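You operate a simulated robot arm through the tools that you are given. There is no shell and no other tool. Be economical: measure what you need, move in short steps, check, and stop when the job is done.

The job below is to be done with a simulated two-armed robot. You get a single attempt, and the scene is never put back.

Task
Weigh the gold-ringed 200 g weight under the blue-handled cover and store it.
Fine: on the comparator with the yellow lever, dial to 200 g, weight in the middle of the pan, cover on its deck when you press STORE; the other weights stay. Set down upright: what you pick out.
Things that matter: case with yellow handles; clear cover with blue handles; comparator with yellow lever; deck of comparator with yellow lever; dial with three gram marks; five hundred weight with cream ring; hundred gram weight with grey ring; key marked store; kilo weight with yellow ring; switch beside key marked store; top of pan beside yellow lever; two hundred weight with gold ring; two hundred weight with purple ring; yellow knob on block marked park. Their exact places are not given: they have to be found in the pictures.

It is judged by the outcome, as a careful person would: the job done as asked, and still so three seconds after it is handed in. It fails if anything else is knocked over, pushed out of place, dropped, spilled or broken. Lids that push on must go on centred and level and be pressed home; caps that screw on are set level and turned clockwise until they are tight.

Robot
Two 7-joint arms with two-finger grippers on one trunk, on a base that drives. Base frame: it is fixed to the floor where the robot stands at the start and does not move with it; the origin is under the middle of the robot, x ahead of it, y to its left, z up; the surface under the hand at the start is at about z = 820. Readings come in mm, rad, newtons and seconds.
The left shoulder is at the start at [33, 162, 1181], the right one opposite. With the tool pointing down near the work surface each hand reaches from about 240 to 720 mm from the robot's upright axis, wherever it stands, measured 20 degrees to its own side. Places, roughly: clear cover with blue handles (30x18x17 cm) [600, -200, 900]; comparator with yellow lever [600, 300, 800]; deck of comparator with yellow lever [600, 300, 900]; dial with three gram marks [500, 200, 900]; key marked store [500, 300, 900]; kilo weight with yellow ring (5x6x6 cm) [800, -700, 900]; switch beside key marked store [500, 300, 900]; top of pan beside yellow lever [600, 300, 900]; yellow knob on block marked park [500, 100, 900]. Payload 2.45 kg a hand.
Tool frame (each hand has its own): the origin (TCP) lies between the finger pads and is the grasp point; the fingertips stand 26 mm ahead of it; z points along the fingers, y is the line along which they close. Largest opening 96 mm; the body of the gripper starts 69 mm behind the TCP.
Orientation is that of the tool frame in the base frame, as a unit quaternion [x, y, z, w]. With the fingers straight down and closing along the base's y, the tool's x points along the base's -x, its y along +y and its z along -z.

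Tools
- The arms move only by the tool jog_arm. It takes "left_series", "right_series" or both (then of equal length, played together; a hand with none holds still); each is one flat list of numbers, 7 for each row, row after row: the shift along the base's x, y, z in units of 250 mm (1.0 is 250 mm), then the turn, a rotation vector about the base's x, y, z in units of 90 degrees (1.0 is 90 degrees), then the gripper command, from -1 (fully open) to 1 (shut), values between in proportion. In form: [dx, dy, dz, rx, ry, rz, jaw, dx, dy, dz, rx, ry, rz, jaw, ...]. A call has 1 to 8 rows; each row is the pose to reach, as a shift and turn from the pose commanded when the call began. A call with a number of a shift or a turn outside -1 to 1 is refused whole. Each row takes 0.2 s and may step no farther than 50 mm and 0.15 rad from the row before; otherwise, or with a gripper value out of range, the whole call is refused. A pose out of reach is approached as far as the arm can. The call stops where the force on the tool passes 90 N (or 10 N more than at its start, if that is more) or the arm is blocked; 0.2 s more then pass. The fingers move at their own pace and stop on an object; they squeeze with about 43 N. The grip force told is the motor's: it shows also when the fingers shut on nothing. Time passes only in rows, and 0.2 s behind the last, so rows that repeat a pose let the fingers close. The reply holds the time, the measured pose of the TCP, the force on the tool along the base axes, the opening and the grip force, in the units named above and with some noise, with the torque about the TCP (base axes, N m) and any sound that the robot's microphone picked up, and new pictures: "pictures" is both (left out), scene, wrist or none (wrist: the cameras of the hands that moved).
- Cameras (640 x 400 px; columns grow to the right, rows downward): "scene" is now at [89.4, -13.5, 1652.8]; the picture's right is [-0.17, -0.98, 0.00], its down [-0.76, 0.13, -0.63] and it looks along [0.62, -0.11, -0.77] (base axes); focal length 247 px, centre (320, 200). "left" rides on the left gripper at [82, -3, -98] in its tool frame; the picture's right is [0.04, 1.00, 0.00], its down [-0.73, 0.03, -0.68] and it looks along [-0.68, 0.03, 0.73] (tool axes); focal length 256 px, centre (320, 200). "right" rides on the right gripper at [82, 3, -98] in its tool frame; the picture's right is [-0.04, 1.00, 0.00], its down [-0.73, -0.03, -0.68] and it looks along [-0.68, -0.03, 0.73] (tool axes); focal length 256 px, centre (320, 200).
- move_column(by): slides the trunk up (or, below 0, down) by that many mm; the arms and the scene camera ride with it, the base frame stays. It gives what a move gives, with no picture.
- base_move(legs): drives the robot by 1 to 6 legs, each [ahead, left, turn to the left] in mm, mm and rad, along the robot's own axes; the way and the turn of a leg run together, so that a leg with both is an arc; at most 1500 mm and 3.142 rad a leg. The arms and the cameras ride along, it lands a little off, and it stops where it bumps. It gives what a move gives, and a new picture of the scene camera.
- aim_head(pan, tilt): turns the head with the scene camera to pan (to the left, within 2.094 rad either way) and tilt (down, from -0.506 to 1.204), counted from straight ahead of the robot. It gives what a move gives, and a new picture of the scene camera.
- locate(camera, pixels): for up to 12 pixels [column, row] of the newest picture of that camera ("zoom" is the newest enlarged one), the place [x, y, z] in the base frame of the surface seen there, good to about 2 mm. It takes no simulated time.
- close_up(camera, box): a new picture of the part [left, top, right, bottom] of that camera's present view, enlarged. It takes no simulated time.
- job_done(): hands the job in; it is judged then, once.

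Go step by step. Measure first, check grasps and placings, and put right what went wrong. The budget is 80 turns and 260 pictures, counting those below and the enlarged ones. Unless the task says otherwise, let go and move clear before handing in, and close with one line.

The tools are called by a JSON object that holds its "method" and its "body". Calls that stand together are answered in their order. jog_arm: Moves the arms, as the interface text tells. Its arguments: {"type":"object","properties":{"left_series":{"type":"array"},"right_series":{"type":"array"},"pictures":{"type":"string","enum":["both","scene","wrist","none"]}},"required":[]} The other tools are called the same way: move_column (by) slides the trunk up or down; base_move (legs) drives the base; aim_head (pan, tilt) turns the head that bears the scene camera; locate (camera, pixels) gives the place of the surface under pixels of a picture; close_up (camera, box) takes an enlarged picture of a part of a camera's view; job_done () hands the job in.

At the start:

```text
time: 0.0
left_tcp_pos: [459.3, 249.4, 1248.6]
left_tool_rot: [0.001, 1.0, -0.001, -0.001]
left_force: [0.0, 0.2, 0.0]
left_ft_torque: [-0.01, 0.0, 0.0]
left_grip_width: 96.0
left_gripper_force: 0.3
right_tcp_pos: [443.1, -93.5, 1249.1]
right_tool_rot: [0.001, 1.0, -0.001, 0.0]
right_force: [0.3, 0.0, -0.9]
right_ft_torque: [0.02, 0.01, -0.01]
right_grip_width: 96.0
right_gripper_force: 0.0
trunk travel left (down, up): [-350.0, 217.0]
robot x, y, heading: [-0.8, 0.6, 0.0]
head pan, tilt: [-0.175, 0.88]
```

scene: 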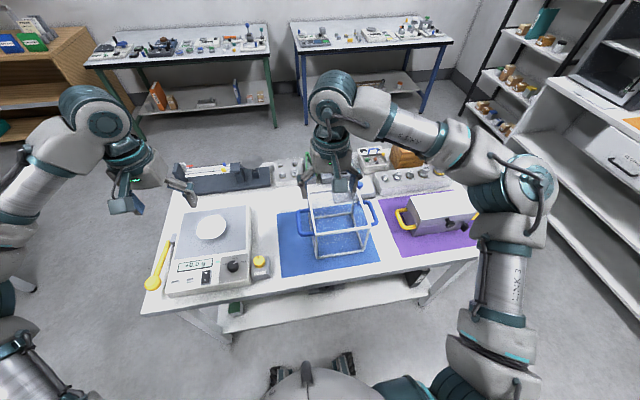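
right: 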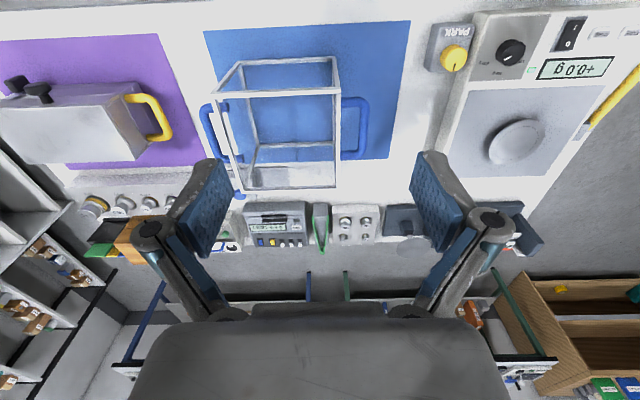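
left: 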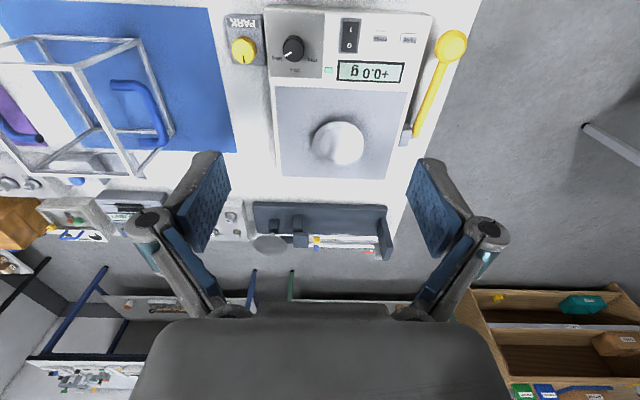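

The scene shows the comparator at left (pan near 212,227), the blue-handled cover on a blue mat, and a case with yellow handles on a purple mat; small weights seem to be in a row at the back right. I'll take enlarged views.

{"method": "close_up", "body": {"camera": "scene", "box": [140, 200, 300, 300]}}

{"method": "close_up", "body": {"camera": "scene", "box": [340, 140, 500, 240]}}

{"method": "close_up", "body": {"camera": "right", "box": [0, 60, 240, 220]}}

{"method": "close_up", "body": {"camera": "left", "box": [220, 0, 480, 160]}}

```text
4.00 times, centred on (220, 250) of scene
```

zoom: 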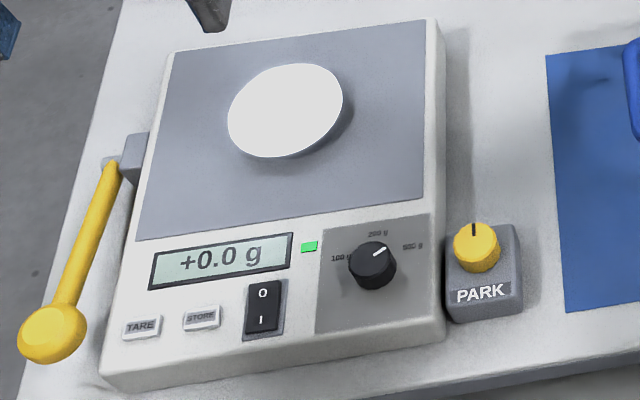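

```text
4.00 times, centred on (420, 190) of scene
```

zoom: 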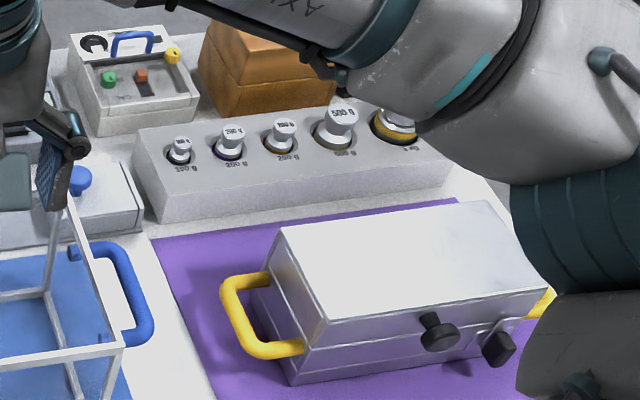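

```text
2.50 times, centred on (120, 140) of right
```

zoom: 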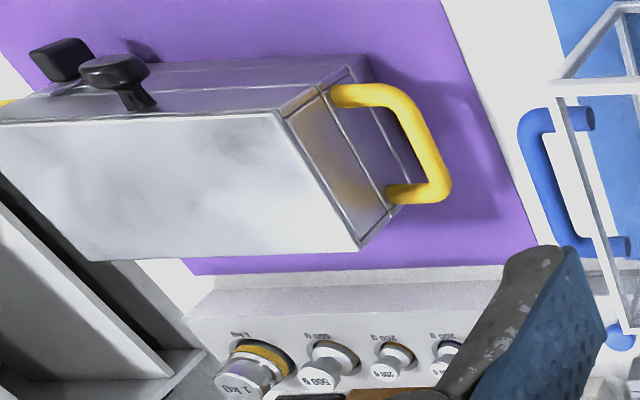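

```text
2.46 times, centred on (350, 80) of left
```

zoom: 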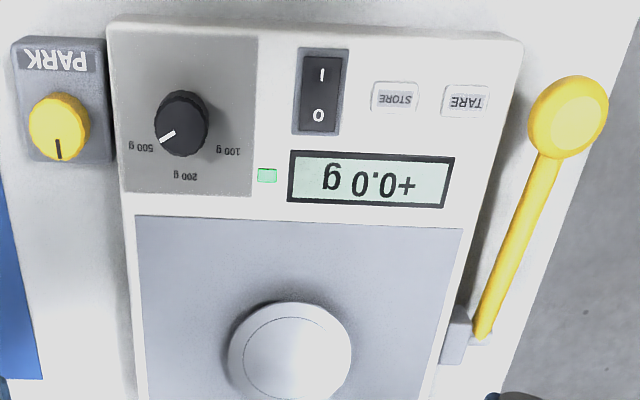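

The dial points to 500 g now (it must go one mark to 200 g); five weights stand in a grey block and the gold-ringed one looks third. I'll measure key places and get the right arm out of the view later.

{"method": "locate", "body": {"camera": "scene", "pixels": [[385, 176], [397, 173], [410, 171], [425, 167], [438, 168], [212, 227], [232, 266], [191, 279], [206, 276], [260, 260], [154, 283], [169, 239]]}}

{"method": "close_up", "body": {"camera": "scene", "box": [376, 155, 456, 205]}}

{"method": "close_up", "body": {"camera": "scene", "box": [270, 170, 398, 290]}}

```text
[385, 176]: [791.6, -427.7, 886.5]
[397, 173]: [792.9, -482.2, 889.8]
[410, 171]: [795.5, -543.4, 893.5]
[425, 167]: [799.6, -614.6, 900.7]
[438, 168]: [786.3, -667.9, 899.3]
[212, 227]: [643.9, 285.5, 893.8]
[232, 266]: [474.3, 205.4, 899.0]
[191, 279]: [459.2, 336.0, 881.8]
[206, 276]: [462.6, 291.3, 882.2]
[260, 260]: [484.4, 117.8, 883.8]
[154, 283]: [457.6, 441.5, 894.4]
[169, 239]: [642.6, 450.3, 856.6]
```

```text
8.00 times, centred on (416, 180) of scene
```

zoom: 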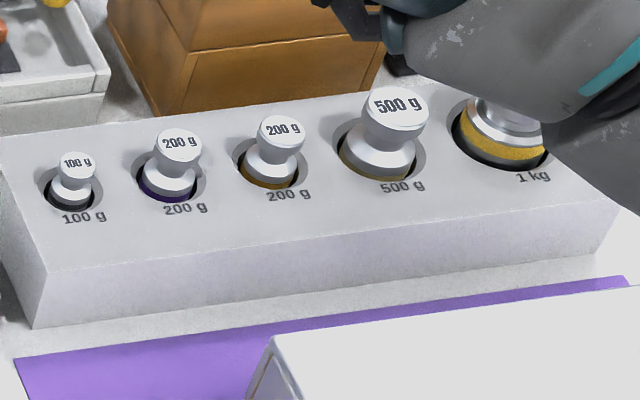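

```text
3.33 times, centred on (334, 230) of scene
```

zoom: 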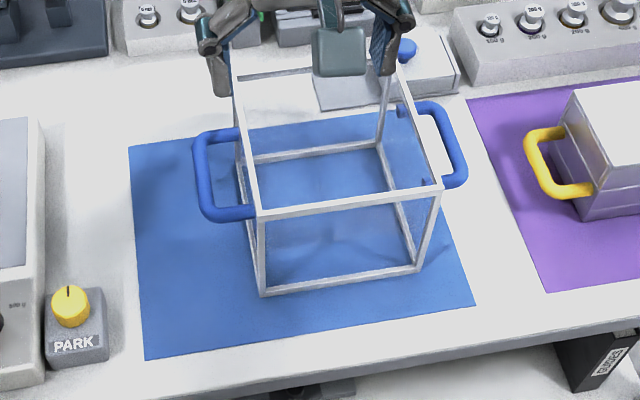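

The gold-ringed 200 g is third in the block at about (795,-543). I'll set the dial first with the left hand, so I measure the dial, keys and deck in the left view.

{"method": "close_up", "body": {"camera": "left", "box": [255, 0, 335, 50]}}

{"method": "locate", "body": {"camera": "left", "pixels": [[293, 48], [288, 56], [285, 70], [318, 38], [380, 38], [348, 35], [276, 90], [405, 93], [270, 175], [390, 178], [340, 140], [275, 15]]}}

{"method": "locate", "body": {"camera": "scene", "pixels": [[200, 300], [300, 279], [400, 258], [340, 222], [312, 190], [359, 200], [300, 218], [378, 210], [176, 262], [252, 250], [250, 205], [183, 213]]}}

```text
8.00 times, centred on (295, 25) of left
```

zoom: 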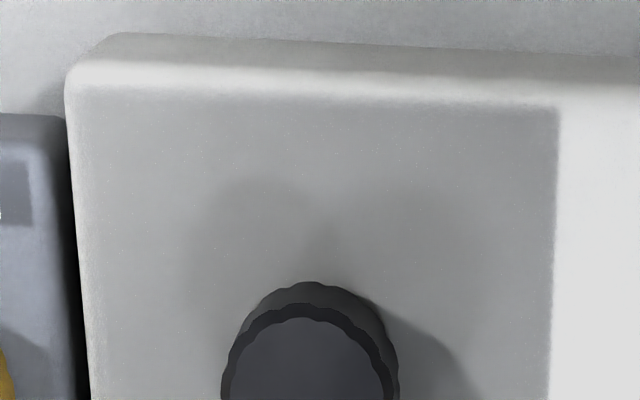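

```text
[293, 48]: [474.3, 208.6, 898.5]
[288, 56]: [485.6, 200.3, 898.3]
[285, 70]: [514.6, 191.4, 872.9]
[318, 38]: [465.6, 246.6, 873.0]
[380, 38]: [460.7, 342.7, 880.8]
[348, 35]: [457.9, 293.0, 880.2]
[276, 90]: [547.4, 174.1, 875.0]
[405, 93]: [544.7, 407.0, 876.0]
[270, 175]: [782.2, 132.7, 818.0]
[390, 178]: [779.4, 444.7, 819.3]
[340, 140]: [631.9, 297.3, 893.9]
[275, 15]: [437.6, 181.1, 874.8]
```

```text
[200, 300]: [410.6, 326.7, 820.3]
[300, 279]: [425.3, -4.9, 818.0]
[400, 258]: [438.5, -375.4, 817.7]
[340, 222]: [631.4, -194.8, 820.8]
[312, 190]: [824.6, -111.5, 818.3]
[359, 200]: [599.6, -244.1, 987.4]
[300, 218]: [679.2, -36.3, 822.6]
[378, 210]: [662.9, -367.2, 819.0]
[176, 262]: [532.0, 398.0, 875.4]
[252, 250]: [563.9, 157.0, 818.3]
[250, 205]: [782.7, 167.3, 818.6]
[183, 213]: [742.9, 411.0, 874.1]
```

Dial centre is about (472,207), top 898, panel 873. I'll bring the left hand above the dial, half closed.

{"method": "jog_arm", "body": {"left_series": [0.01, -0.03, -0.17, 0, 0, 0, -0.1, 0.02, -0.06, -0.34, 0, 0, 0, -0.1, 0.03, -0.09, -0.51, 0, 0, 0, -0.1, 0.04, -0.12, -0.68, 0, 0, 0, -0.1, 0.05, -0.15, -0.85, 0, 0, 0, -0.1, 0.052, -0.168, -1.0, 0, 0, 0, -0.1, 0.052, -0.168, -1.0, 0, 0, 0, -0.1], "pictures": "both"}}

{"method": "close_up", "body": {"camera": "scene", "box": [170, 230, 290, 305]}}

```text
time: 1.6
left_tcp_pos: [468.5, 208.0, 1000.9]
left_tool_rot: [0.001, 1.0, -0.002, 0.001]
left_force: [-0.2, -0.4, 0.1]
left_ft_torque: [-0.02, -0.03, 0.01]
left_grip_width: 52.9
left_gripper_force: 0.1
right_tcp_pos: [439.2, -95.2, 1251.0]
right_tool_rot: [0.001, 1.0, 0.001, 0.002]
right_force: [-0.1, 0.0, 0.0]
right_ft_torque: [-0.02, 0.03, 0.01]
right_grip_width: 95.8
right_gripper_force: 0.0
trunk travel left (down, up): [-350.0, 217.0]
robot x, y, heading: [2.8, 1.7, -0.0]
head pan, tilt: [-0.175, 0.88]
```

scene: 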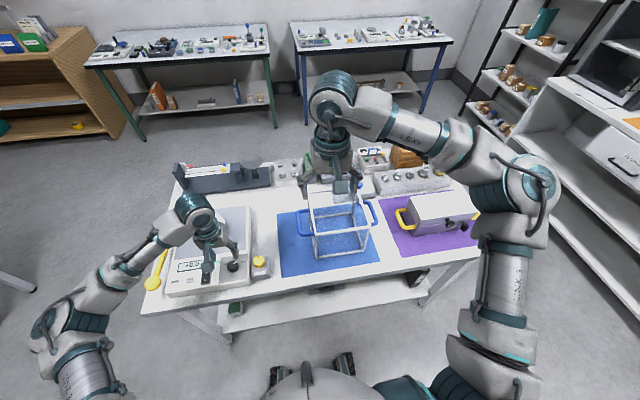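
left: 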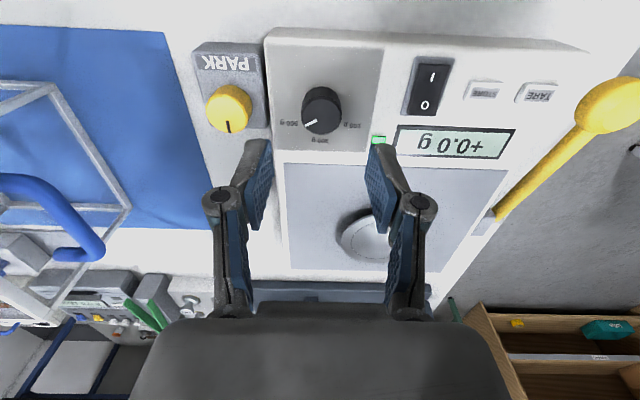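

```text
5.33 times, centred on (230, 268) of scene
```

zoom: 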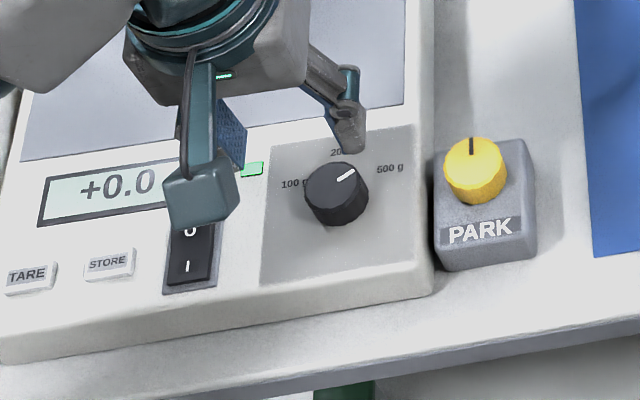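

{"method": "close_up", "body": {"camera": "left", "box": [270, 70, 370, 150]}}

{"method": "locate", "body": {"camera": "left", "pixels": [[322, 97], [304, 98], [341, 97], [322, 88], [306, 124], [289, 123], [320, 141], [351, 126], [322, 110], [484, 90], [424, 90]]}}

```text
5.00 times, centred on (320, 110) of left
```

zoom: 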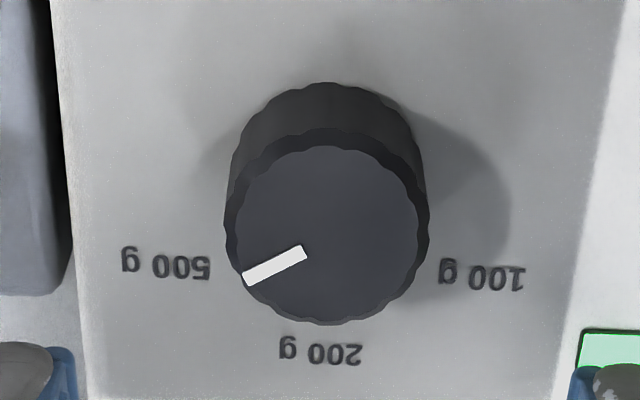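

```text
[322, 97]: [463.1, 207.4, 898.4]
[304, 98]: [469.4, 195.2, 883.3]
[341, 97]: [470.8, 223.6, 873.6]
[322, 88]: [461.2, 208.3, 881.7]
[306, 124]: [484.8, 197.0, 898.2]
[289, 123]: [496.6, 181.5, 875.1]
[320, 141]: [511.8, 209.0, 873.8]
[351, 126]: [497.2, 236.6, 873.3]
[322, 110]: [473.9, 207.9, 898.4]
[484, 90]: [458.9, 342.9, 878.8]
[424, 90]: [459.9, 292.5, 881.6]
```

The dial's centre is about (478,208) with its pointer at 500 g, 55° clockwise of the 200 g mark. I lower the left fingers around it and close.

{"method": "jog_arm", "body": {"left_series": [0.02, 0, -0.18, 0, 0, 0, -0.1, 0.038, 0, -0.3, 0, 0, 0, -0.1, 0.038, 0, -0.38, 0, 0, 0, -0.1, 0.038, 0, -0.38, 0, 0, 0, 1, 0.038, 0, -0.38, 0, 0, 0, 1, 0.038, 0, -0.38, 0, 0, 0, 1], "pictures": "wrist"}}

```text
time: 3.0
left_tcp_pos: [476.7, 208.3, 904.2]
left_tool_rot: [0.001, 1.0, -0.001, 0.002]
left_force: [-2.1, 5.5, 1.9]
left_ft_torque: [0.31, 0.16, 0.19]
left_grip_width: 33.3
left_gripper_force: 44.7
right_tcp_pos: [438.9, -93.5, 1251.2]
right_tool_rot: [0.002, 1.0, 0.001, 0.002]
right_force: [0.2, -0.1, 0.4]
right_ft_torque: [-0.02, 0.02, 0.01]
right_grip_width: 96.0
right_gripper_force: 0.1
trunk travel left (down, up): [-350.0, 217.0]
robot x, y, heading: [4.8, -1.1, -0.004]
head pan, tilt: [-0.175, 0.88]
```

left: 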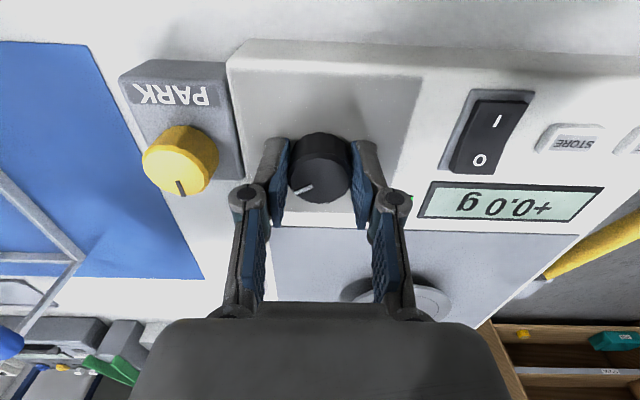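

The fingers hold the dial (width 33). Now I turn it 55° counter-clockwise.

{"method": "jog_arm", "body": {"left_series": [0, 0, 0, 0, 0, 0.0873, 1, 0, 0, 0, 0, 0, 0.1746, 1, 0, 0, 0, 0, 0, 0.2619, 1, 0, 0, 0, 0, 0, 0.3492, 1, 0, 0, 0, 0, 0, 0.4365, 1, 0, 0, 0, 0, 0, 0.524, 1, 0, 0, 0, 0, 0, 0.611, 1, 0, 0, 0, 0, 0, 0.611, 1], "pictures": "wrist"}}

{"method": "close_up", "body": {"camera": "scene", "box": [190, 230, 290, 290]}}

```text
time: 4.8
left_tcp_pos: [478.5, 207.4, 904.1]
left_tool_rot: [-0.461, 0.887, 0.0, 0.0]
left_force: [-6.0, -0.3, -9.8]
left_ft_torque: [-0.44, 0.29, 0.01]
left_grip_width: 33.2
left_gripper_force: 45.3
right_tcp_pos: [439.1, -94.5, 1250.6]
right_tool_rot: [0.0, 1.0, 0.0, 0.002]
right_force: [0.0, 0.4, 0.1]
right_ft_torque: [0.0, -0.02, 0.01]
right_grip_width: 96.0
right_gripper_force: 0.1
trunk travel left (down, up): [-350.0, 217.0]
robot x, y, heading: [0.2, -0.9, -0.001]
head pan, tilt: [-0.175, 0.88]
```

left: 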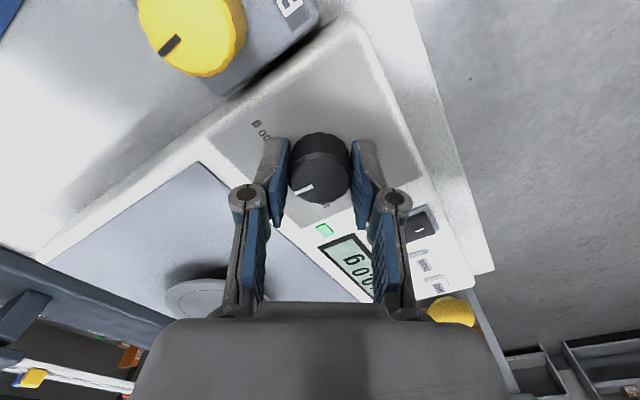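

```text
6.40 times, centred on (240, 260) of scene
```

zoom: 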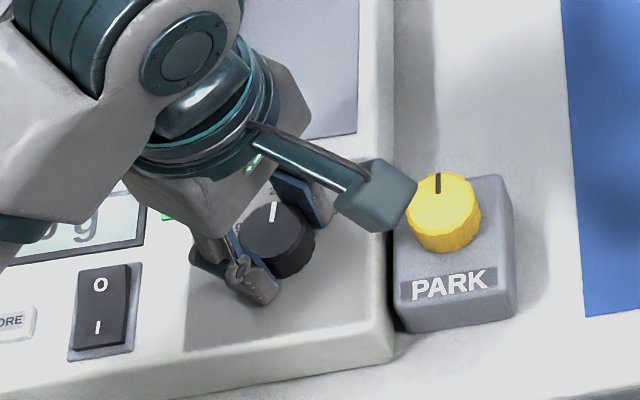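

The pointer now aims straight ahead at 200 g. I open, rise and check.

{"method": "jog_arm", "body": {"left_series": [0, 0, 0, 0, 0, 0, -0.1, 0, 0, 0, 0, 0, 0, -0.1, 0, 0, 0.12, 0, 0, 0, -0.1, 0, 0, 0.3, 0, 0, -0.09, -0.1, 0, 0, 0.48, 0, 0, -0.18, -0.1, 0, 0, 0.66, 0, 0, -0.27, -0.1, 0, 0, 0.84, 0, 0, -0.36, -0.1, 0, 0, 1.0, 0, 0, -0.45, -0.1], "pictures": "none"}}

{"method": "jog_arm", "body": {"left_series": [0, 0, 0.1, 0, 0, -0.08, -0.1, 0, 0, 0.28, 0, 0, -0.161, -1, 0, 0, 0.35, 0, 0, -0.161, -1], "pictures": "wrist"}}

{"method": "close_up", "body": {"camera": "left", "box": [240, 0, 400, 100]}}

{"method": "aim_head", "body": {"pan": -0.7, "tilt": 0.88}}

```text
time: 6.6
left_tcp_pos: [477.1, 206.9, 1156.3]
left_tool_rot: [-0.125, 0.992, 0.0, 0.002]
left_force: [-0.8, -0.2, -0.3]
left_ft_torque: [-0.03, 0.0, 0.0]
left_grip_width: 52.8
left_gripper_force: 0.2
right_tcp_pos: [438.5, -96.5, 1250.2]
right_tool_rot: [0.002, 1.0, 0.001, 0.001]
right_force: [0.2, 0.0, 0.2]
right_ft_torque: [0.01, -0.04, -0.02]
right_grip_width: 95.8
right_gripper_force: 0.0
trunk travel left (down, up): [-350.0, 217.0]
robot x, y, heading: [-0.3, 3.4, 0.002]
head pan, tilt: [-0.175, 0.88]
```

```text
time: 7.4
left_tcp_pos: [479.1, 205.2, 1242.3]
left_tool_rot: [0.0, 1.0, -0.001, 0.0]
left_force: [0.7, -0.6, 0.4]
left_ft_torque: [-0.01, 0.02, 0.01]
left_grip_width: 96.2
left_gripper_force: 0.0
right_tcp_pos: [438.8, -96.1, 1251.2]
right_tool_rot: [0.002, 1.0, 0.001, 0.002]
right_force: [0.0, -0.3, -0.1]
right_ft_torque: [0.01, -0.04, -0.01]
right_grip_width: 96.2
right_gripper_force: 0.0
trunk travel left (down, up): [-350.0, 217.0]
robot x, y, heading: [-3.4, -2.4, -0.003]
head pan, tilt: [-0.175, 0.88]
```

left: 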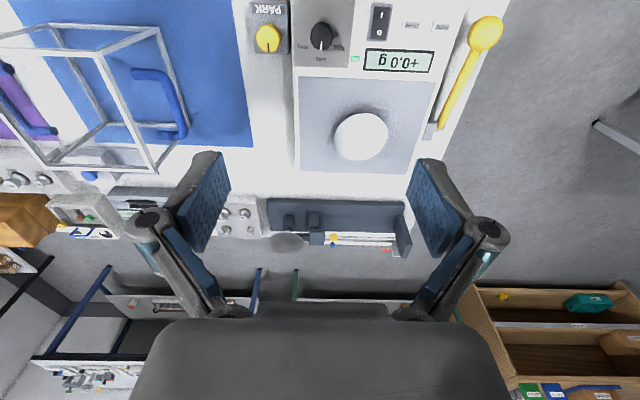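

```text
4.00 times, centred on (320, 50) of left
```

zoom: 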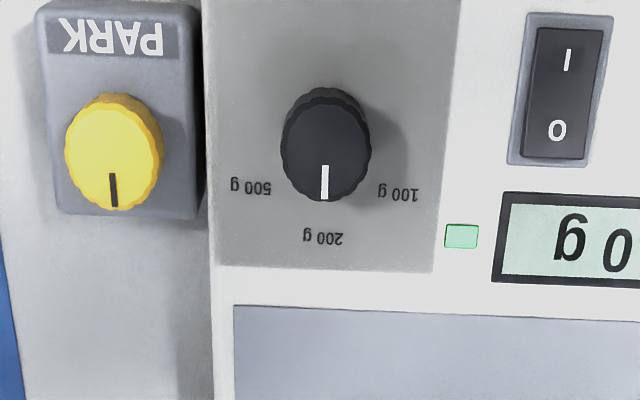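

```text
time: 8.3
left_tcp_pos: [479.3, 207.8, 1241.4]
left_tool_rot: [0.0, 1.0, -0.001, 0.0]
left_force: [-0.4, 0.1, -0.5]
left_ft_torque: [-0.02, 0.0, 0.0]
left_grip_width: 96.2
left_gripper_force: 0.1
right_tcp_pos: [439.6, -95.0, 1250.1]
right_tool_rot: [0.0, 1.0, 0.001, 0.001]
right_force: [1.0, 1.0, 0.6]
right_ft_torque: [-0.01, 0.0, 0.03]
right_grip_width: 96.0
right_gripper_force: 0.1
trunk travel left (down, up): [-350.0, 217.0]
robot x, y, heading: [-3.3, 0.0, -0.004]
head pan, tilt: [-0.7, 0.88]
```

scene: 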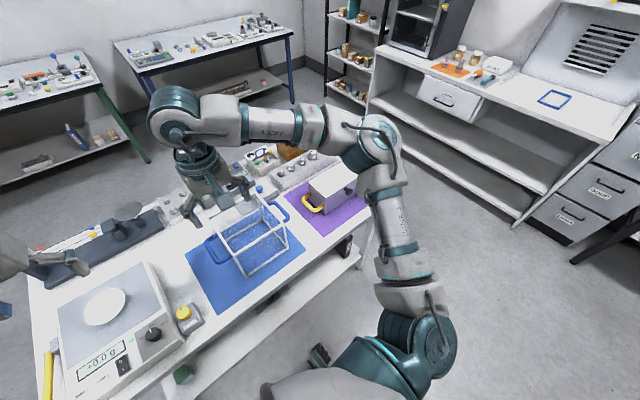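

The dial reads 200 g. Now I check how far the base can approach the bench before driving right toward the weights.

{"method": "locate", "body": {"camera": "scene", "pixels": [[318, 352], [310, 362], [322, 362], [300, 278], [240, 330], [180, 378], [365, 245], [515, 220], [370, 90]]}}

{"method": "close_up", "body": {"camera": "scene", "box": [150, 240, 390, 400]}}

```text
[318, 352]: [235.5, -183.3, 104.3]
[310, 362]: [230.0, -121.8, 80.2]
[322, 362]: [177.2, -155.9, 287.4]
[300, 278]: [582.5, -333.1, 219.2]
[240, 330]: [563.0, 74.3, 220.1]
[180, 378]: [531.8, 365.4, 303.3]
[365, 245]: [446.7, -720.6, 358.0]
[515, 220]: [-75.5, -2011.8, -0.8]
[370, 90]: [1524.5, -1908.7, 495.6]
```

```text
2.50 times, centred on (270, 320) of scene
```

zoom: 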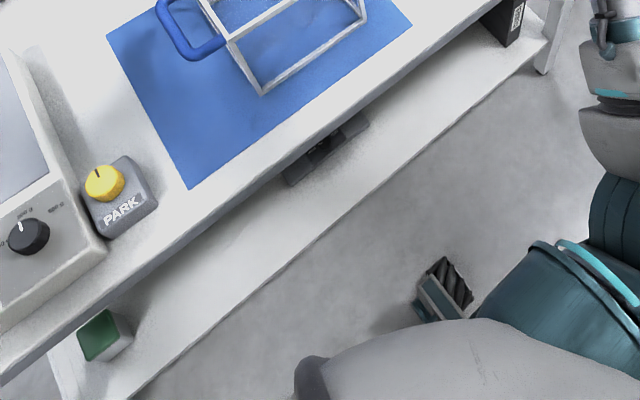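

There is clear floor to the right and room ahead (base front at x≈235, bench edge at 410). I drive to y≈-400, then ahead 130.

{"method": "base_move", "body": {"legs": [[0, -400, 0], [130, 0, 0]]}}

```text
time: 11.7
left_tcp_pos: [606.1, -182.0, 1240.9]
left_tool_rot: [0.002, 1.0, -0.005, 0.001]
left_force: [0.9, 0.8, 1.0]
left_ft_torque: [-0.01, 0.04, 0.0]
left_grip_width: 96.0
left_gripper_force: 0.1
right_tcp_pos: [565.1, -483.6, 1253.5]
right_tool_rot: [0.001, 1.0, -0.003, 0.002]
right_force: [0.0, 0.8, -0.4]
right_ft_torque: [-0.03, -0.01, 0.02]
right_grip_width: 96.1
right_gripper_force: 0.0
trunk travel left (down, up): [-350.0, 217.0]
robot x, y, heading: [125.9, -395.2, -0.002]
head pan, tilt: [-0.7, 0.88]
```

scene: 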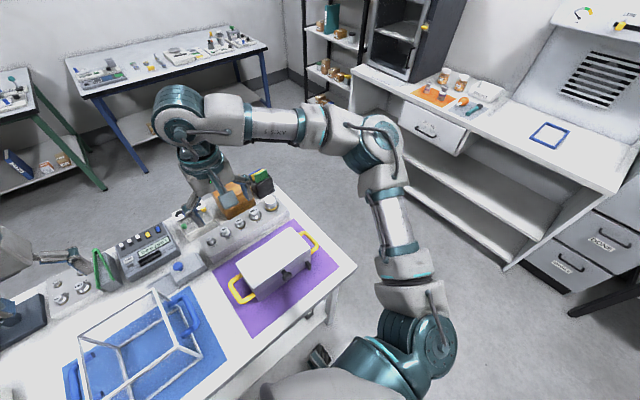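

I can see the weight block at (240,230). I'll look closely and measure the gold-ringed weight.

{"method": "close_up", "body": {"camera": "scene", "box": [192, 195, 288, 255]}}

{"method": "close_up", "body": {"camera": "right", "box": [200, 0, 440, 150]}}

```text
6.67 times, centred on (240, 225) of scene
```

zoom: 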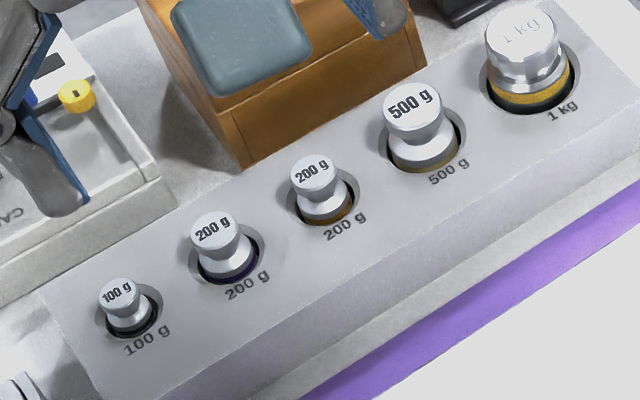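

```text
2.67 times, centred on (320, 75) of right
```

zoom: 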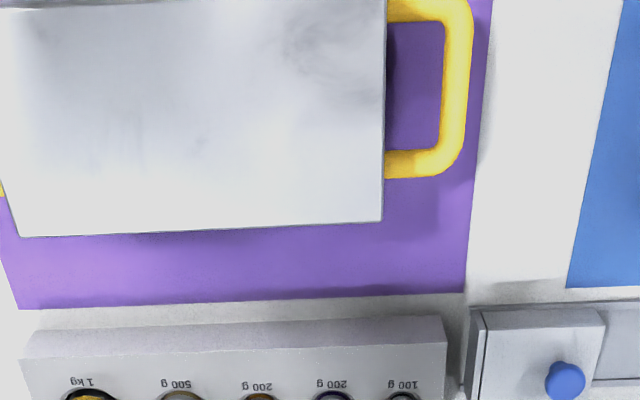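

{"method": "locate", "body": {"camera": "scene", "pixels": [[239.3, 221], [238.5, 218.8], [241, 223.5], [234.75, 230.3], [245.5, 228.5], [224.5, 229], [254, 210.5], [234, 216], [240.5, 226], [229, 213], [260, 225], [242, 219]]}}

{"method": "close_up", "body": {"camera": "scene", "box": [224, 210, 256, 230]}}

```text
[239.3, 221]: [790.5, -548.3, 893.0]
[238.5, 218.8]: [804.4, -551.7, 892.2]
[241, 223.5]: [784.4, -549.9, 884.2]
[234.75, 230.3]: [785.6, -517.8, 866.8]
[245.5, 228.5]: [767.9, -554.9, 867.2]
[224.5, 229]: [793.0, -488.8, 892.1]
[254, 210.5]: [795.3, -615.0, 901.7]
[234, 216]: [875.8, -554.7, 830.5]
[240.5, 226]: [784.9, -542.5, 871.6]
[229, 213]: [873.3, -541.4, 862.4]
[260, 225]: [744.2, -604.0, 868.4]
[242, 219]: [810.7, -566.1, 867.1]
```

```text
16.00 times, centred on (240, 220) of scene
```

zoom: 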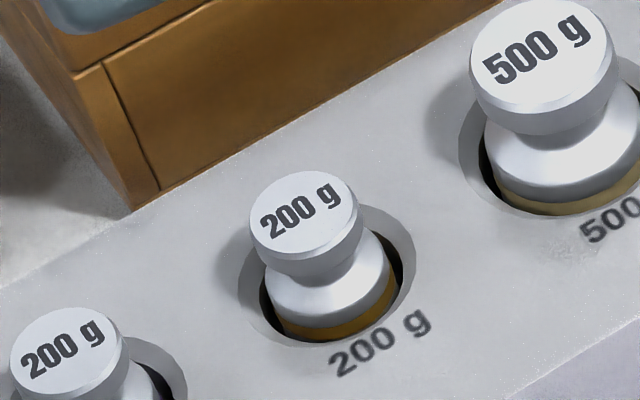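

{"method": "locate", "body": {"camera": "zoom", "pixels": [[305, 213], [254, 215], [354, 208], [305, 247], [303, 175], [330, 300], [245, 300], [413, 245], [290, 335], [540, 60], [65, 345], [335, 278]]}}

```text
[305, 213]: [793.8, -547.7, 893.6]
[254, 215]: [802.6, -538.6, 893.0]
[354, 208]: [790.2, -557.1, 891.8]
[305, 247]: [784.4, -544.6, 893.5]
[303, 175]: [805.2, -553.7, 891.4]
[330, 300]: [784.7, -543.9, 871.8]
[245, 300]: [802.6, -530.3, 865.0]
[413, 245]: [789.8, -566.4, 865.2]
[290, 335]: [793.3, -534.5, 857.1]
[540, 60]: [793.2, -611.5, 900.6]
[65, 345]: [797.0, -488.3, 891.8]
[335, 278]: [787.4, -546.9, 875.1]
```

The gold-ringed weight's knob is centred at (795,-547.5), top 893.5, about 22 mm wide. I move the right hand above it, half open.

{"method": "jog_arm", "body": {"right_series": [0.115, -0.032, -0.125, 0, 0, 0, 0, 0.23, -0.064, -0.25, 0, 0, 0, 0, 0.345, -0.096, -0.375, 0, 0, 0, 0, 0.46, -0.128, -0.5, 0, 0, 0, 0, 0.575, -0.16, -0.625, 0, 0, 0, 0, 0.69, -0.192, -0.75, 0, 0, 0, 0, 0.805, -0.224, -0.875, 0, 0, 0, 0, 0.92, -0.256, -1.0, 0, 0, 0, 0], "pictures": "both"}}

{"method": "close_up", "body": {"camera": "right", "box": [240, 60, 400, 160]}}

```text
time: 13.5
left_tcp_pos: [605.9, -186.0, 1241.6]
left_tool_rot: [0.001, 1.0, -0.003, 0.001]
left_force: [0.6, 0.4, -1.1]
left_ft_torque: [-0.03, 0.04, 0.01]
left_grip_width: 96.1
left_gripper_force: 0.1
right_tcp_pos: [795.0, -554.0, 1001.0]
right_tool_rot: [0.001, 1.0, -0.001, 0.003]
right_force: [-0.2, 0.5, 0.3]
right_ft_torque: [-0.05, 0.03, 0.0]
right_grip_width: 48.0
right_gripper_force: 0.0
trunk travel left (down, up): [-350.0, 217.0]
robot x, y, heading: [124.4, -397.2, -0.007]
head pan, tilt: [-0.7, 0.88]
```

scene: 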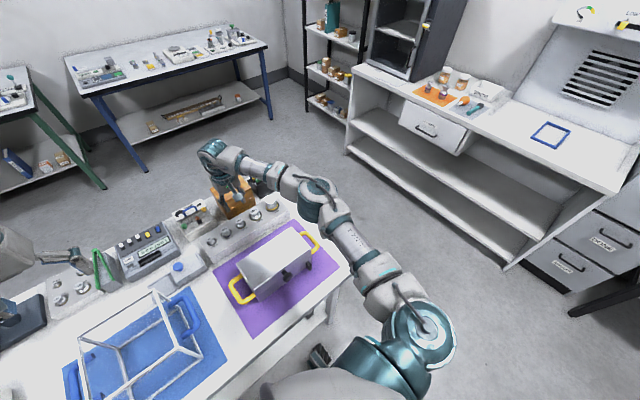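
right: 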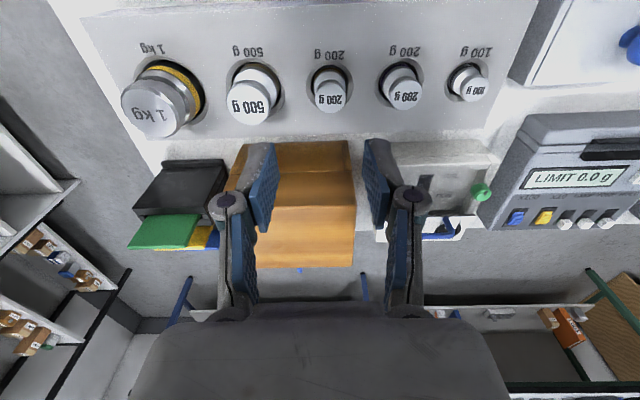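

```text
4.00 times, centred on (320, 110) of right
```

zoom: 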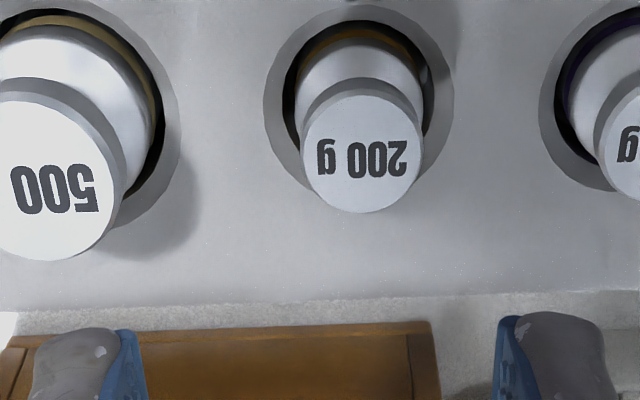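

{"method": "locate", "body": {"camera": "zoom", "pixels": [[363, 153], [303, 155], [420, 150], [363, 207], [363, 100], [350, 60], [270, 100], [452, 90], [30, 180]]}}

{"method": "jog_arm", "body": {"right_series": [0, 0, 0, 0, 0, 0, 0], "pictures": "none"}}

```text
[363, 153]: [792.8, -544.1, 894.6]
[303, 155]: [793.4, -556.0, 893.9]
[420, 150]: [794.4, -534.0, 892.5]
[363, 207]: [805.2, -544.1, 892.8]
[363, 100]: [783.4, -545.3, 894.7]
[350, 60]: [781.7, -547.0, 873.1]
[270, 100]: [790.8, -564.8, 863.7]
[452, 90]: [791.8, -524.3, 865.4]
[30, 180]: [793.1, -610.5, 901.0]
```

```text
time: 13.9
left_tcp_pos: [602.7, -209.3, 1247.1]
left_tool_rot: [0.001, 1.0, 0.006, 0.002]
left_force: [0.3, -1.3, 0.0]
left_ft_torque: [0.07, -0.01, -0.02]
left_grip_width: 96.2
left_gripper_force: 0.0
right_tcp_pos: [794.3, -575.0, 998.5]
right_tool_rot: [0.002, 1.0, 0.007, 0.003]
right_force: [-0.8, 0.6, -0.2]
right_ft_torque: [0.05, -0.05, 0.0]
right_grip_width: 48.1
right_gripper_force: 0.0
trunk travel left (down, up): [-350.0, 217.0]
robot x, y, heading: [126.2, -396.8, -0.005]
head pan, tilt: [-0.7, 0.88]
```

The hand reading shifted about 20 mm sideways without a command, so the base may be swaying. I wait and read again.

{"method": "jog_arm", "body": {"right_series": [0, 0, 0, 0, 0, 0, 0, 0, 0, 0, 0, 0, 0, 0, 0, 0, 0, 0, 0, 0, 0, 0, 0, 0, 0, 0, 0, 0], "pictures": "none"}}

{"method": "jog_arm", "body": {"right_series": [0, 0, 0, 0, 0, 0, 0], "pictures": "wrist"}}

{"method": "locate", "body": {"camera": "right", "pixels": [[330, 98], [404, 92], [255, 103]]}}

```text
time: 14.9
left_tcp_pos: [603.8, -203.1, 1246.3]
left_tool_rot: [0.001, 1.0, 0.004, 0.002]
left_force: [-1.3, -0.8, -0.4]
left_ft_torque: [0.03, 0.01, 0.01]
left_grip_width: 95.9
left_gripper_force: 0.0
right_tcp_pos: [793.6, -570.1, 999.5]
right_tool_rot: [0.004, 1.0, 0.005, 0.002]
right_force: [-0.2, -0.5, -0.5]
right_ft_torque: [0.03, 0.01, 0.03]
right_grip_width: 48.1
right_gripper_force: 0.1
trunk travel left (down, up): [-350.0, 217.0]
robot x, y, heading: [127.8, -397.5, 0.0]
head pan, tilt: [-0.7, 0.88]
```

```text
time: 15.3
left_tcp_pos: [604.5, -186.0, 1243.9]
left_tool_rot: [0.001, 1.0, -0.001, 0.002]
left_force: [0.1, 0.2, -0.6]
left_ft_torque: [-0.03, 0.02, 0.02]
left_grip_width: 96.1
left_gripper_force: 0.0
right_tcp_pos: [794.5, -554.5, 1001.4]
right_tool_rot: [0.001, 1.0, -0.001, 0.003]
right_force: [-0.6, 0.7, 0.2]
right_ft_torque: [-0.04, -0.02, -0.02]
right_grip_width: 48.1
right_gripper_force: 0.0
trunk travel left (down, up): [-350.0, 217.0]
robot x, y, heading: [127.8, -398.1, 0.002]
head pan, tilt: [-0.7, 0.88]
```

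right: 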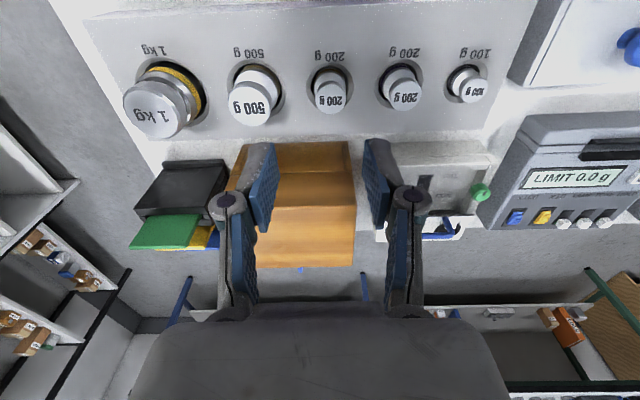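

```text
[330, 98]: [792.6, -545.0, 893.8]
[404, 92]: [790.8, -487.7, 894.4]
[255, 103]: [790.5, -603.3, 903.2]
```

The readings swing between about -554 and -575 in y. I'll sample several times to learn whether this sway dies out.

{"method": "jog_arm", "body": {"right_series": [0, 0, 0, 0, 0, 0, 0], "pictures": "none"}}

{"method": "jog_arm", "body": {"right_series": [0, 0, 0, 0, 0, 0, 0], "pictures": "none"}}

{"method": "jog_arm", "body": {"right_series": [0, 0, 0, 0, 0, 0, 0], "pictures": "none"}}

{"method": "jog_arm", "body": {"right_series": [0, 0, 0, 0, 0, 0, 0, 0, 0, 0, 0, 0, 0, 0], "pictures": "none"}}

{"method": "jog_arm", "body": {"right_series": [0, 0, 0, 0, 0, 0, 0], "pictures": "none"}}

```text
time: 15.7
left_tcp_pos: [603.0, -206.6, 1245.3]
left_tool_rot: [0.001, 1.0, 0.005, 0.002]
left_force: [-0.5, -1.5, 1.3]
left_ft_torque: [0.0, 0.03, -0.01]
left_grip_width: 96.2
left_gripper_force: 0.1
right_tcp_pos: [794.0, -570.8, 999.9]
right_tool_rot: [0.003, 1.0, 0.007, 0.002]
right_force: [0.5, -0.4, 0.8]
right_ft_torque: [0.03, 0.0, 0.02]
right_grip_width: 47.9
right_gripper_force: 0.1
trunk travel left (down, up): [-350.0, 217.0]
robot x, y, heading: [126.0, -398.0, -0.004]
head pan, tilt: [-0.7, 0.88]
```

```text
time: 16.1
left_tcp_pos: [603.3, -187.4, 1243.7]
left_tool_rot: [0.001, 1.0, -0.002, 0.002]
left_force: [0.1, 1.1, 0.4]
left_ft_torque: [0.01, 0.0, 0.02]
left_grip_width: 96.1
left_gripper_force: 0.0
right_tcp_pos: [794.7, -555.3, 1001.7]
right_tool_rot: [0.003, 1.0, 0.0, 0.003]
right_force: [-0.1, -0.1, -0.1]
right_ft_torque: [-0.01, 0.01, 0.02]
right_grip_width: 48.0
right_gripper_force: 0.1
trunk travel left (down, up): [-350.0, 217.0]
robot x, y, heading: [127.6, -395.0, -0.006]
head pan, tilt: [-0.7, 0.88]
```

```text
time: 16.5
left_tcp_pos: [605.1, -202.8, 1244.8]
left_tool_rot: [0.001, 1.0, 0.004, 0.001]
left_force: [-0.7, -0.2, -0.2]
left_ft_torque: [0.03, -0.03, 0.0]
left_grip_width: 95.9
left_gripper_force: 0.1
right_tcp_pos: [793.7, -568.5, 999.1]
right_tool_rot: [0.003, 1.0, 0.005, 0.002]
right_force: [-0.6, -0.5, 0.4]
right_ft_torque: [0.03, 0.0, 0.0]
right_grip_width: 47.9
right_gripper_force: 0.0
trunk travel left (down, up): [-350.0, 217.0]
robot x, y, heading: [127.3, -393.5, -0.006]
head pan, tilt: [-0.7, 0.88]
```

```text
time: 17.1
left_tcp_pos: [604.1, -189.3, 1243.5]
left_tool_rot: [0.001, 1.0, 0.0, 0.002]
left_force: [0.6, 0.6, 0.1]
left_ft_torque: [-0.07, -0.01, -0.01]
left_grip_width: 96.0
left_gripper_force: 0.2
right_tcp_pos: [794.9, -557.2, 1001.4]
right_tool_rot: [0.002, 1.0, -0.001, 0.003]
right_force: [0.4, 0.4, 0.1]
right_ft_torque: [-0.01, 0.02, 0.0]
right_grip_width: 47.9
right_gripper_force: 0.0
trunk travel left (down, up): [-350.0, 217.0]
robot x, y, heading: [124.9, -398.5, -0.003]
head pan, tilt: [-0.7, 0.88]
```

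```text
time: 17.5
left_tcp_pos: [603.9, -200.9, 1246.6]
left_tool_rot: [0.001, 1.0, 0.004, 0.002]
left_force: [-0.1, -0.1, 0.2]
left_ft_torque: [0.02, 0.03, 0.0]
left_grip_width: 95.9
left_gripper_force: 0.0
right_tcp_pos: [793.9, -568.1, 999.8]
right_tool_rot: [0.003, 1.0, 0.004, 0.002]
right_force: [-0.3, 0.5, 1.0]
right_ft_torque: [-0.06, 0.0, -0.02]
right_grip_width: 47.9
right_gripper_force: 0.1
trunk travel left (down, up): [-350.0, 217.0]
robot x, y, heading: [127.3, -398.9, -0.003]
head pan, tilt: [-0.7, 0.88]
```

It is a decaying sideways sway (period ~0.8 s) centred near y=-562. I wait for it to die out.

{"method": "jog_arm", "body": {"right_series": [0, 0, 0, 0, 0, 0, 0, 0, 0, 0, 0, 0, 0, 0, 0, 0, 0, 0, 0, 0, 0, 0, 0, 0, 0, 0, 0, 0, 0, 0, 0, 0, 0, 0, 0, 0, 0, 0, 0, 0, 0, 0, 0, 0, 0, 0, 0, 0, 0, 0, 0, 0, 0, 0, 0, 0], "pictures": "none"}}

{"method": "jog_arm", "body": {"right_series": [0, 0, 0, 0, 0, 0, 0, 0, 0, 0, 0, 0, 0, 0, 0, 0, 0, 0, 0, 0, 0, 0, 0, 0, 0, 0, 0, 0, 0, 0, 0, 0, 0, 0, 0, 0, 0, 0, 0, 0, 0, 0, 0, 0, 0, 0, 0, 0, 0, 0, 0, 0, 0, 0, 0, 0], "pictures": "none"}}

{"method": "jog_arm", "body": {"right_series": [0, 0, 0, 0, 0, 0, 0, 0, 0, 0, 0, 0, 0, 0, 0, 0, 0, 0, 0, 0, 0, 0, 0, 0, 0, 0, 0, 0, 0, 0, 0, 0, 0, 0, 0, 0, 0, 0, 0, 0, 0, 0, 0, 0, 0, 0, 0, 0, 0, 0, 0, 0, 0, 0, 0, 0], "pictures": "none"}}

{"method": "jog_arm", "body": {"right_series": [0, 0, 0, 0, 0, 0, 0, 0, 0, 0, 0, 0, 0, 0, 0, 0, 0, 0, 0, 0, 0, 0, 0, 0, 0, 0, 0, 0, 0, 0, 0, 0, 0, 0, 0, 0, 0, 0, 0, 0, 0, 0, 0, 0, 0, 0, 0, 0, 0, 0, 0, 0, 0, 0, 0, 0], "pictures": "none"}}

{"method": "jog_arm", "body": {"right_series": [0, 0, 0, 0, 0, 0, 0], "pictures": "wrist"}}

{"method": "locate", "body": {"camera": "right", "pixels": [[330, 98], [404, 92], [255, 103]]}}

```text
time: 19.3
left_tcp_pos: [603.6, -197.6, 1243.6]
left_tool_rot: [0.001, 1.0, 0.002, 0.002]
left_force: [-0.3, -0.7, 0.5]
left_ft_torque: [0.0, -0.01, 0.01]
left_grip_width: 95.9
left_gripper_force: 0.1
right_tcp_pos: [793.9, -564.1, 1000.1]
right_tool_rot: [0.001, 1.0, 0.002, 0.002]
right_force: [-0.5, 0.3, -0.2]
right_ft_torque: [0.0, 0.03, 0.01]
right_grip_width: 48.0
right_gripper_force: 0.0
trunk travel left (down, up): [-350.0, 217.0]
robot x, y, heading: [131.3, -399.1, -0.003]
head pan, tilt: [-0.7, 0.88]
```

```text
time: 21.1
left_tcp_pos: [604.1, -196.5, 1244.2]
left_tool_rot: [0.001, 1.0, 0.001, 0.002]
left_force: [-0.3, 0.3, 0.3]
left_ft_torque: [-0.05, -0.04, 0.03]
left_grip_width: 96.0
left_gripper_force: 0.0
right_tcp_pos: [793.5, -562.6, 1000.3]
right_tool_rot: [0.002, 1.0, 0.003, 0.002]
right_force: [0.2, 0.2, 0.1]
right_ft_torque: [0.02, 0.0, -0.01]
right_grip_width: 48.1
right_gripper_force: 0.0
trunk travel left (down, up): [-350.0, 217.0]
robot x, y, heading: [120.2, -396.6, -0.002]
head pan, tilt: [-0.7, 0.88]
```

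```text
time: 22.9
left_tcp_pos: [603.8, -194.6, 1244.5]
left_tool_rot: [0.0, 1.0, 0.001, 0.001]
left_force: [0.8, -0.2, -0.1]
left_ft_torque: [-0.02, 0.01, 0.01]
left_grip_width: 96.1
left_gripper_force: 0.1
right_tcp_pos: [793.7, -562.8, 1000.7]
right_tool_rot: [0.002, 1.0, 0.002, 0.002]
right_force: [0.4, 0.6, 0.3]
right_ft_torque: [0.0, -0.02, -0.01]
right_grip_width: 48.1
right_gripper_force: 0.0
trunk travel left (down, up): [-350.0, 217.0]
robot x, y, heading: [126.5, -399.8, -0.006]
head pan, tilt: [-0.7, 0.88]
```

```text
time: 24.7
left_tcp_pos: [604.3, -195.0, 1245.0]
left_tool_rot: [0.0, 1.0, 0.002, 0.002]
left_force: [0.0, 0.9, 0.0]
left_ft_torque: [0.02, -0.01, 0.0]
left_grip_width: 96.2
left_gripper_force: 0.0
right_tcp_pos: [793.4, -562.5, 999.9]
right_tool_rot: [0.002, 1.0, 0.002, 0.003]
right_force: [0.4, 0.6, 0.2]
right_ft_torque: [0.0, -0.02, 0.02]
right_grip_width: 47.7
right_gripper_force: 0.1
trunk travel left (down, up): [-350.0, 217.0]
robot x, y, heading: [128.0, -399.3, -0.005]
head pan, tilt: [-0.7, 0.88]
```

```text
time: 25.1
left_tcp_pos: [603.6, -196.2, 1243.8]
left_tool_rot: [0.0, 1.0, 0.001, 0.002]
left_force: [0.4, -1.0, 1.2]
left_ft_torque: [0.02, -0.01, 0.01]
left_grip_width: 96.0
left_gripper_force: 0.0
right_tcp_pos: [793.9, -563.4, 1000.9]
right_tool_rot: [0.002, 1.0, 0.002, 0.003]
right_force: [0.7, 0.5, -0.4]
right_ft_torque: [0.0, 0.02, -0.02]
right_grip_width: 48.0
right_gripper_force: 0.0
trunk travel left (down, up): [-350.0, 217.0]
robot x, y, heading: [129.6, -393.6, -0.001]
head pan, tilt: [-0.7, 0.88]
```

right: 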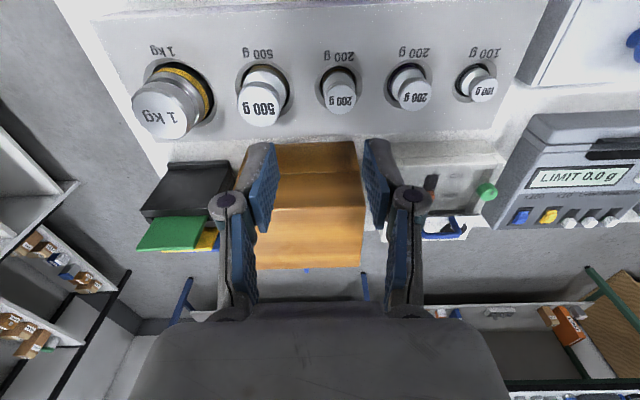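

```text
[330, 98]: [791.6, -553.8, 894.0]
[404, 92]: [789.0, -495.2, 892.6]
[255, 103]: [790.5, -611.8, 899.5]
```

Settled at y=-562.8. I re-measure the knob precisely.

{"method": "close_up", "body": {"camera": "right", "box": [300, 60, 380, 110]}}

{"method": "locate", "body": {"camera": "right", "pixels": [[341, 97], [329, 97], [353, 97], [341, 86], [341, 108]]}}

```text
8.00 times, centred on (340, 85) of right
```

zoom: 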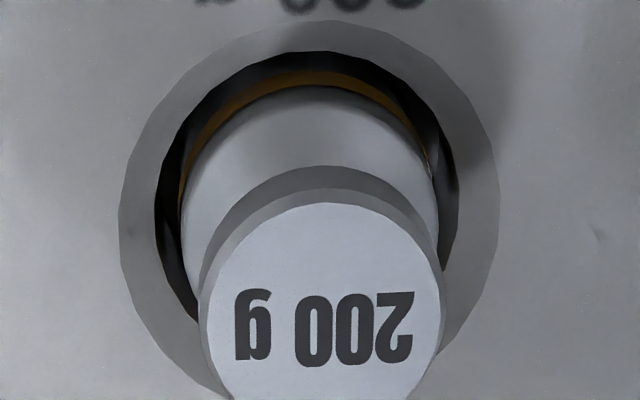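

```text
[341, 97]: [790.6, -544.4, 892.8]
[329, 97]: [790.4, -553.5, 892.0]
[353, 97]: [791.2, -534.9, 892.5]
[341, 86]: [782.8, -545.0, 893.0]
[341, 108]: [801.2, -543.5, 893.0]
```

Knob centre is (793,-544.5). I shift +18 mm in y and descend gently.

{"method": "jog_arm", "body": {"right_series": [0, 0.025, -0.04, 0, 0, 0, 0, 0, 0.055, -0.12, 0, 0, 0, 0, 0, 0.074, -0.2, 0, 0, 0, 0, 0, 0.074, -0.26, 0, 0, 0, 0, 0, 0.074, -0.28, 0, 0, 0, 0, 0, 0.074, -0.28, 0, 0, 0, 0, 0, 0.074, -0.28, 0, 0, 0, 0, 0, 0.074, -0.28, 0, 0, 0, 0], "pictures": "wrist"}}

{"method": "close_up", "body": {"camera": "scene", "box": [200, 195, 280, 245]}}

```text
time: 26.9
left_tcp_pos: [603.0, -194.3, 1244.9]
left_tool_rot: [0.001, 1.0, 0.001, 0.002]
left_force: [-0.4, 0.5, -0.7]
left_ft_torque: [-0.02, 0.02, 0.0]
left_grip_width: 95.9
left_gripper_force: 0.0
right_tcp_pos: [794.6, -545.0, 931.7]
right_tool_rot: [0.001, 1.0, 0.003, 0.002]
right_force: [0.1, -0.4, 0.0]
right_ft_torque: [-0.04, -0.01, 0.0]
right_grip_width: 47.8
right_gripper_force: 0.0
trunk travel left (down, up): [-350.0, 217.0]
robot x, y, heading: [127.5, -396.2, -0.0]
head pan, tilt: [-0.7, 0.88]
```

right: 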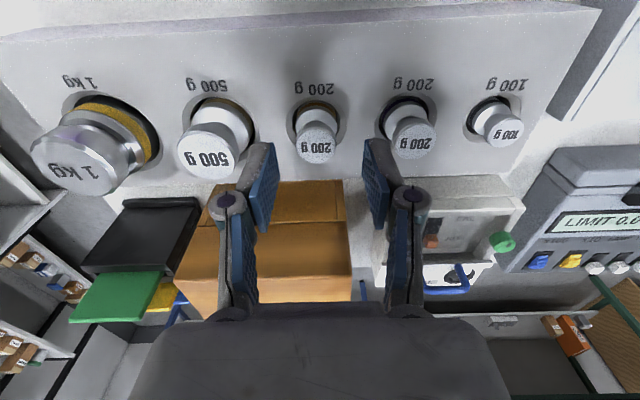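

```text
8.00 times, centred on (240, 220) of scene
```

zoom: 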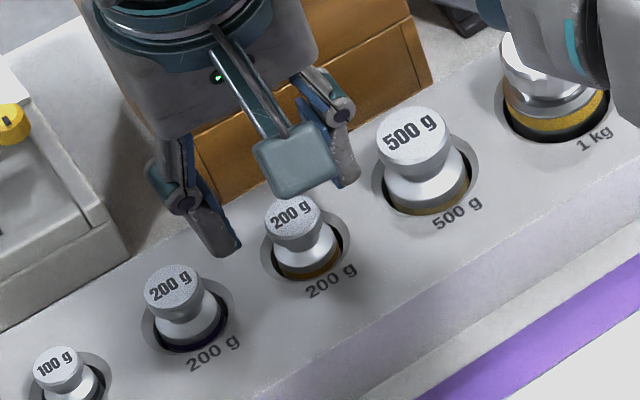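

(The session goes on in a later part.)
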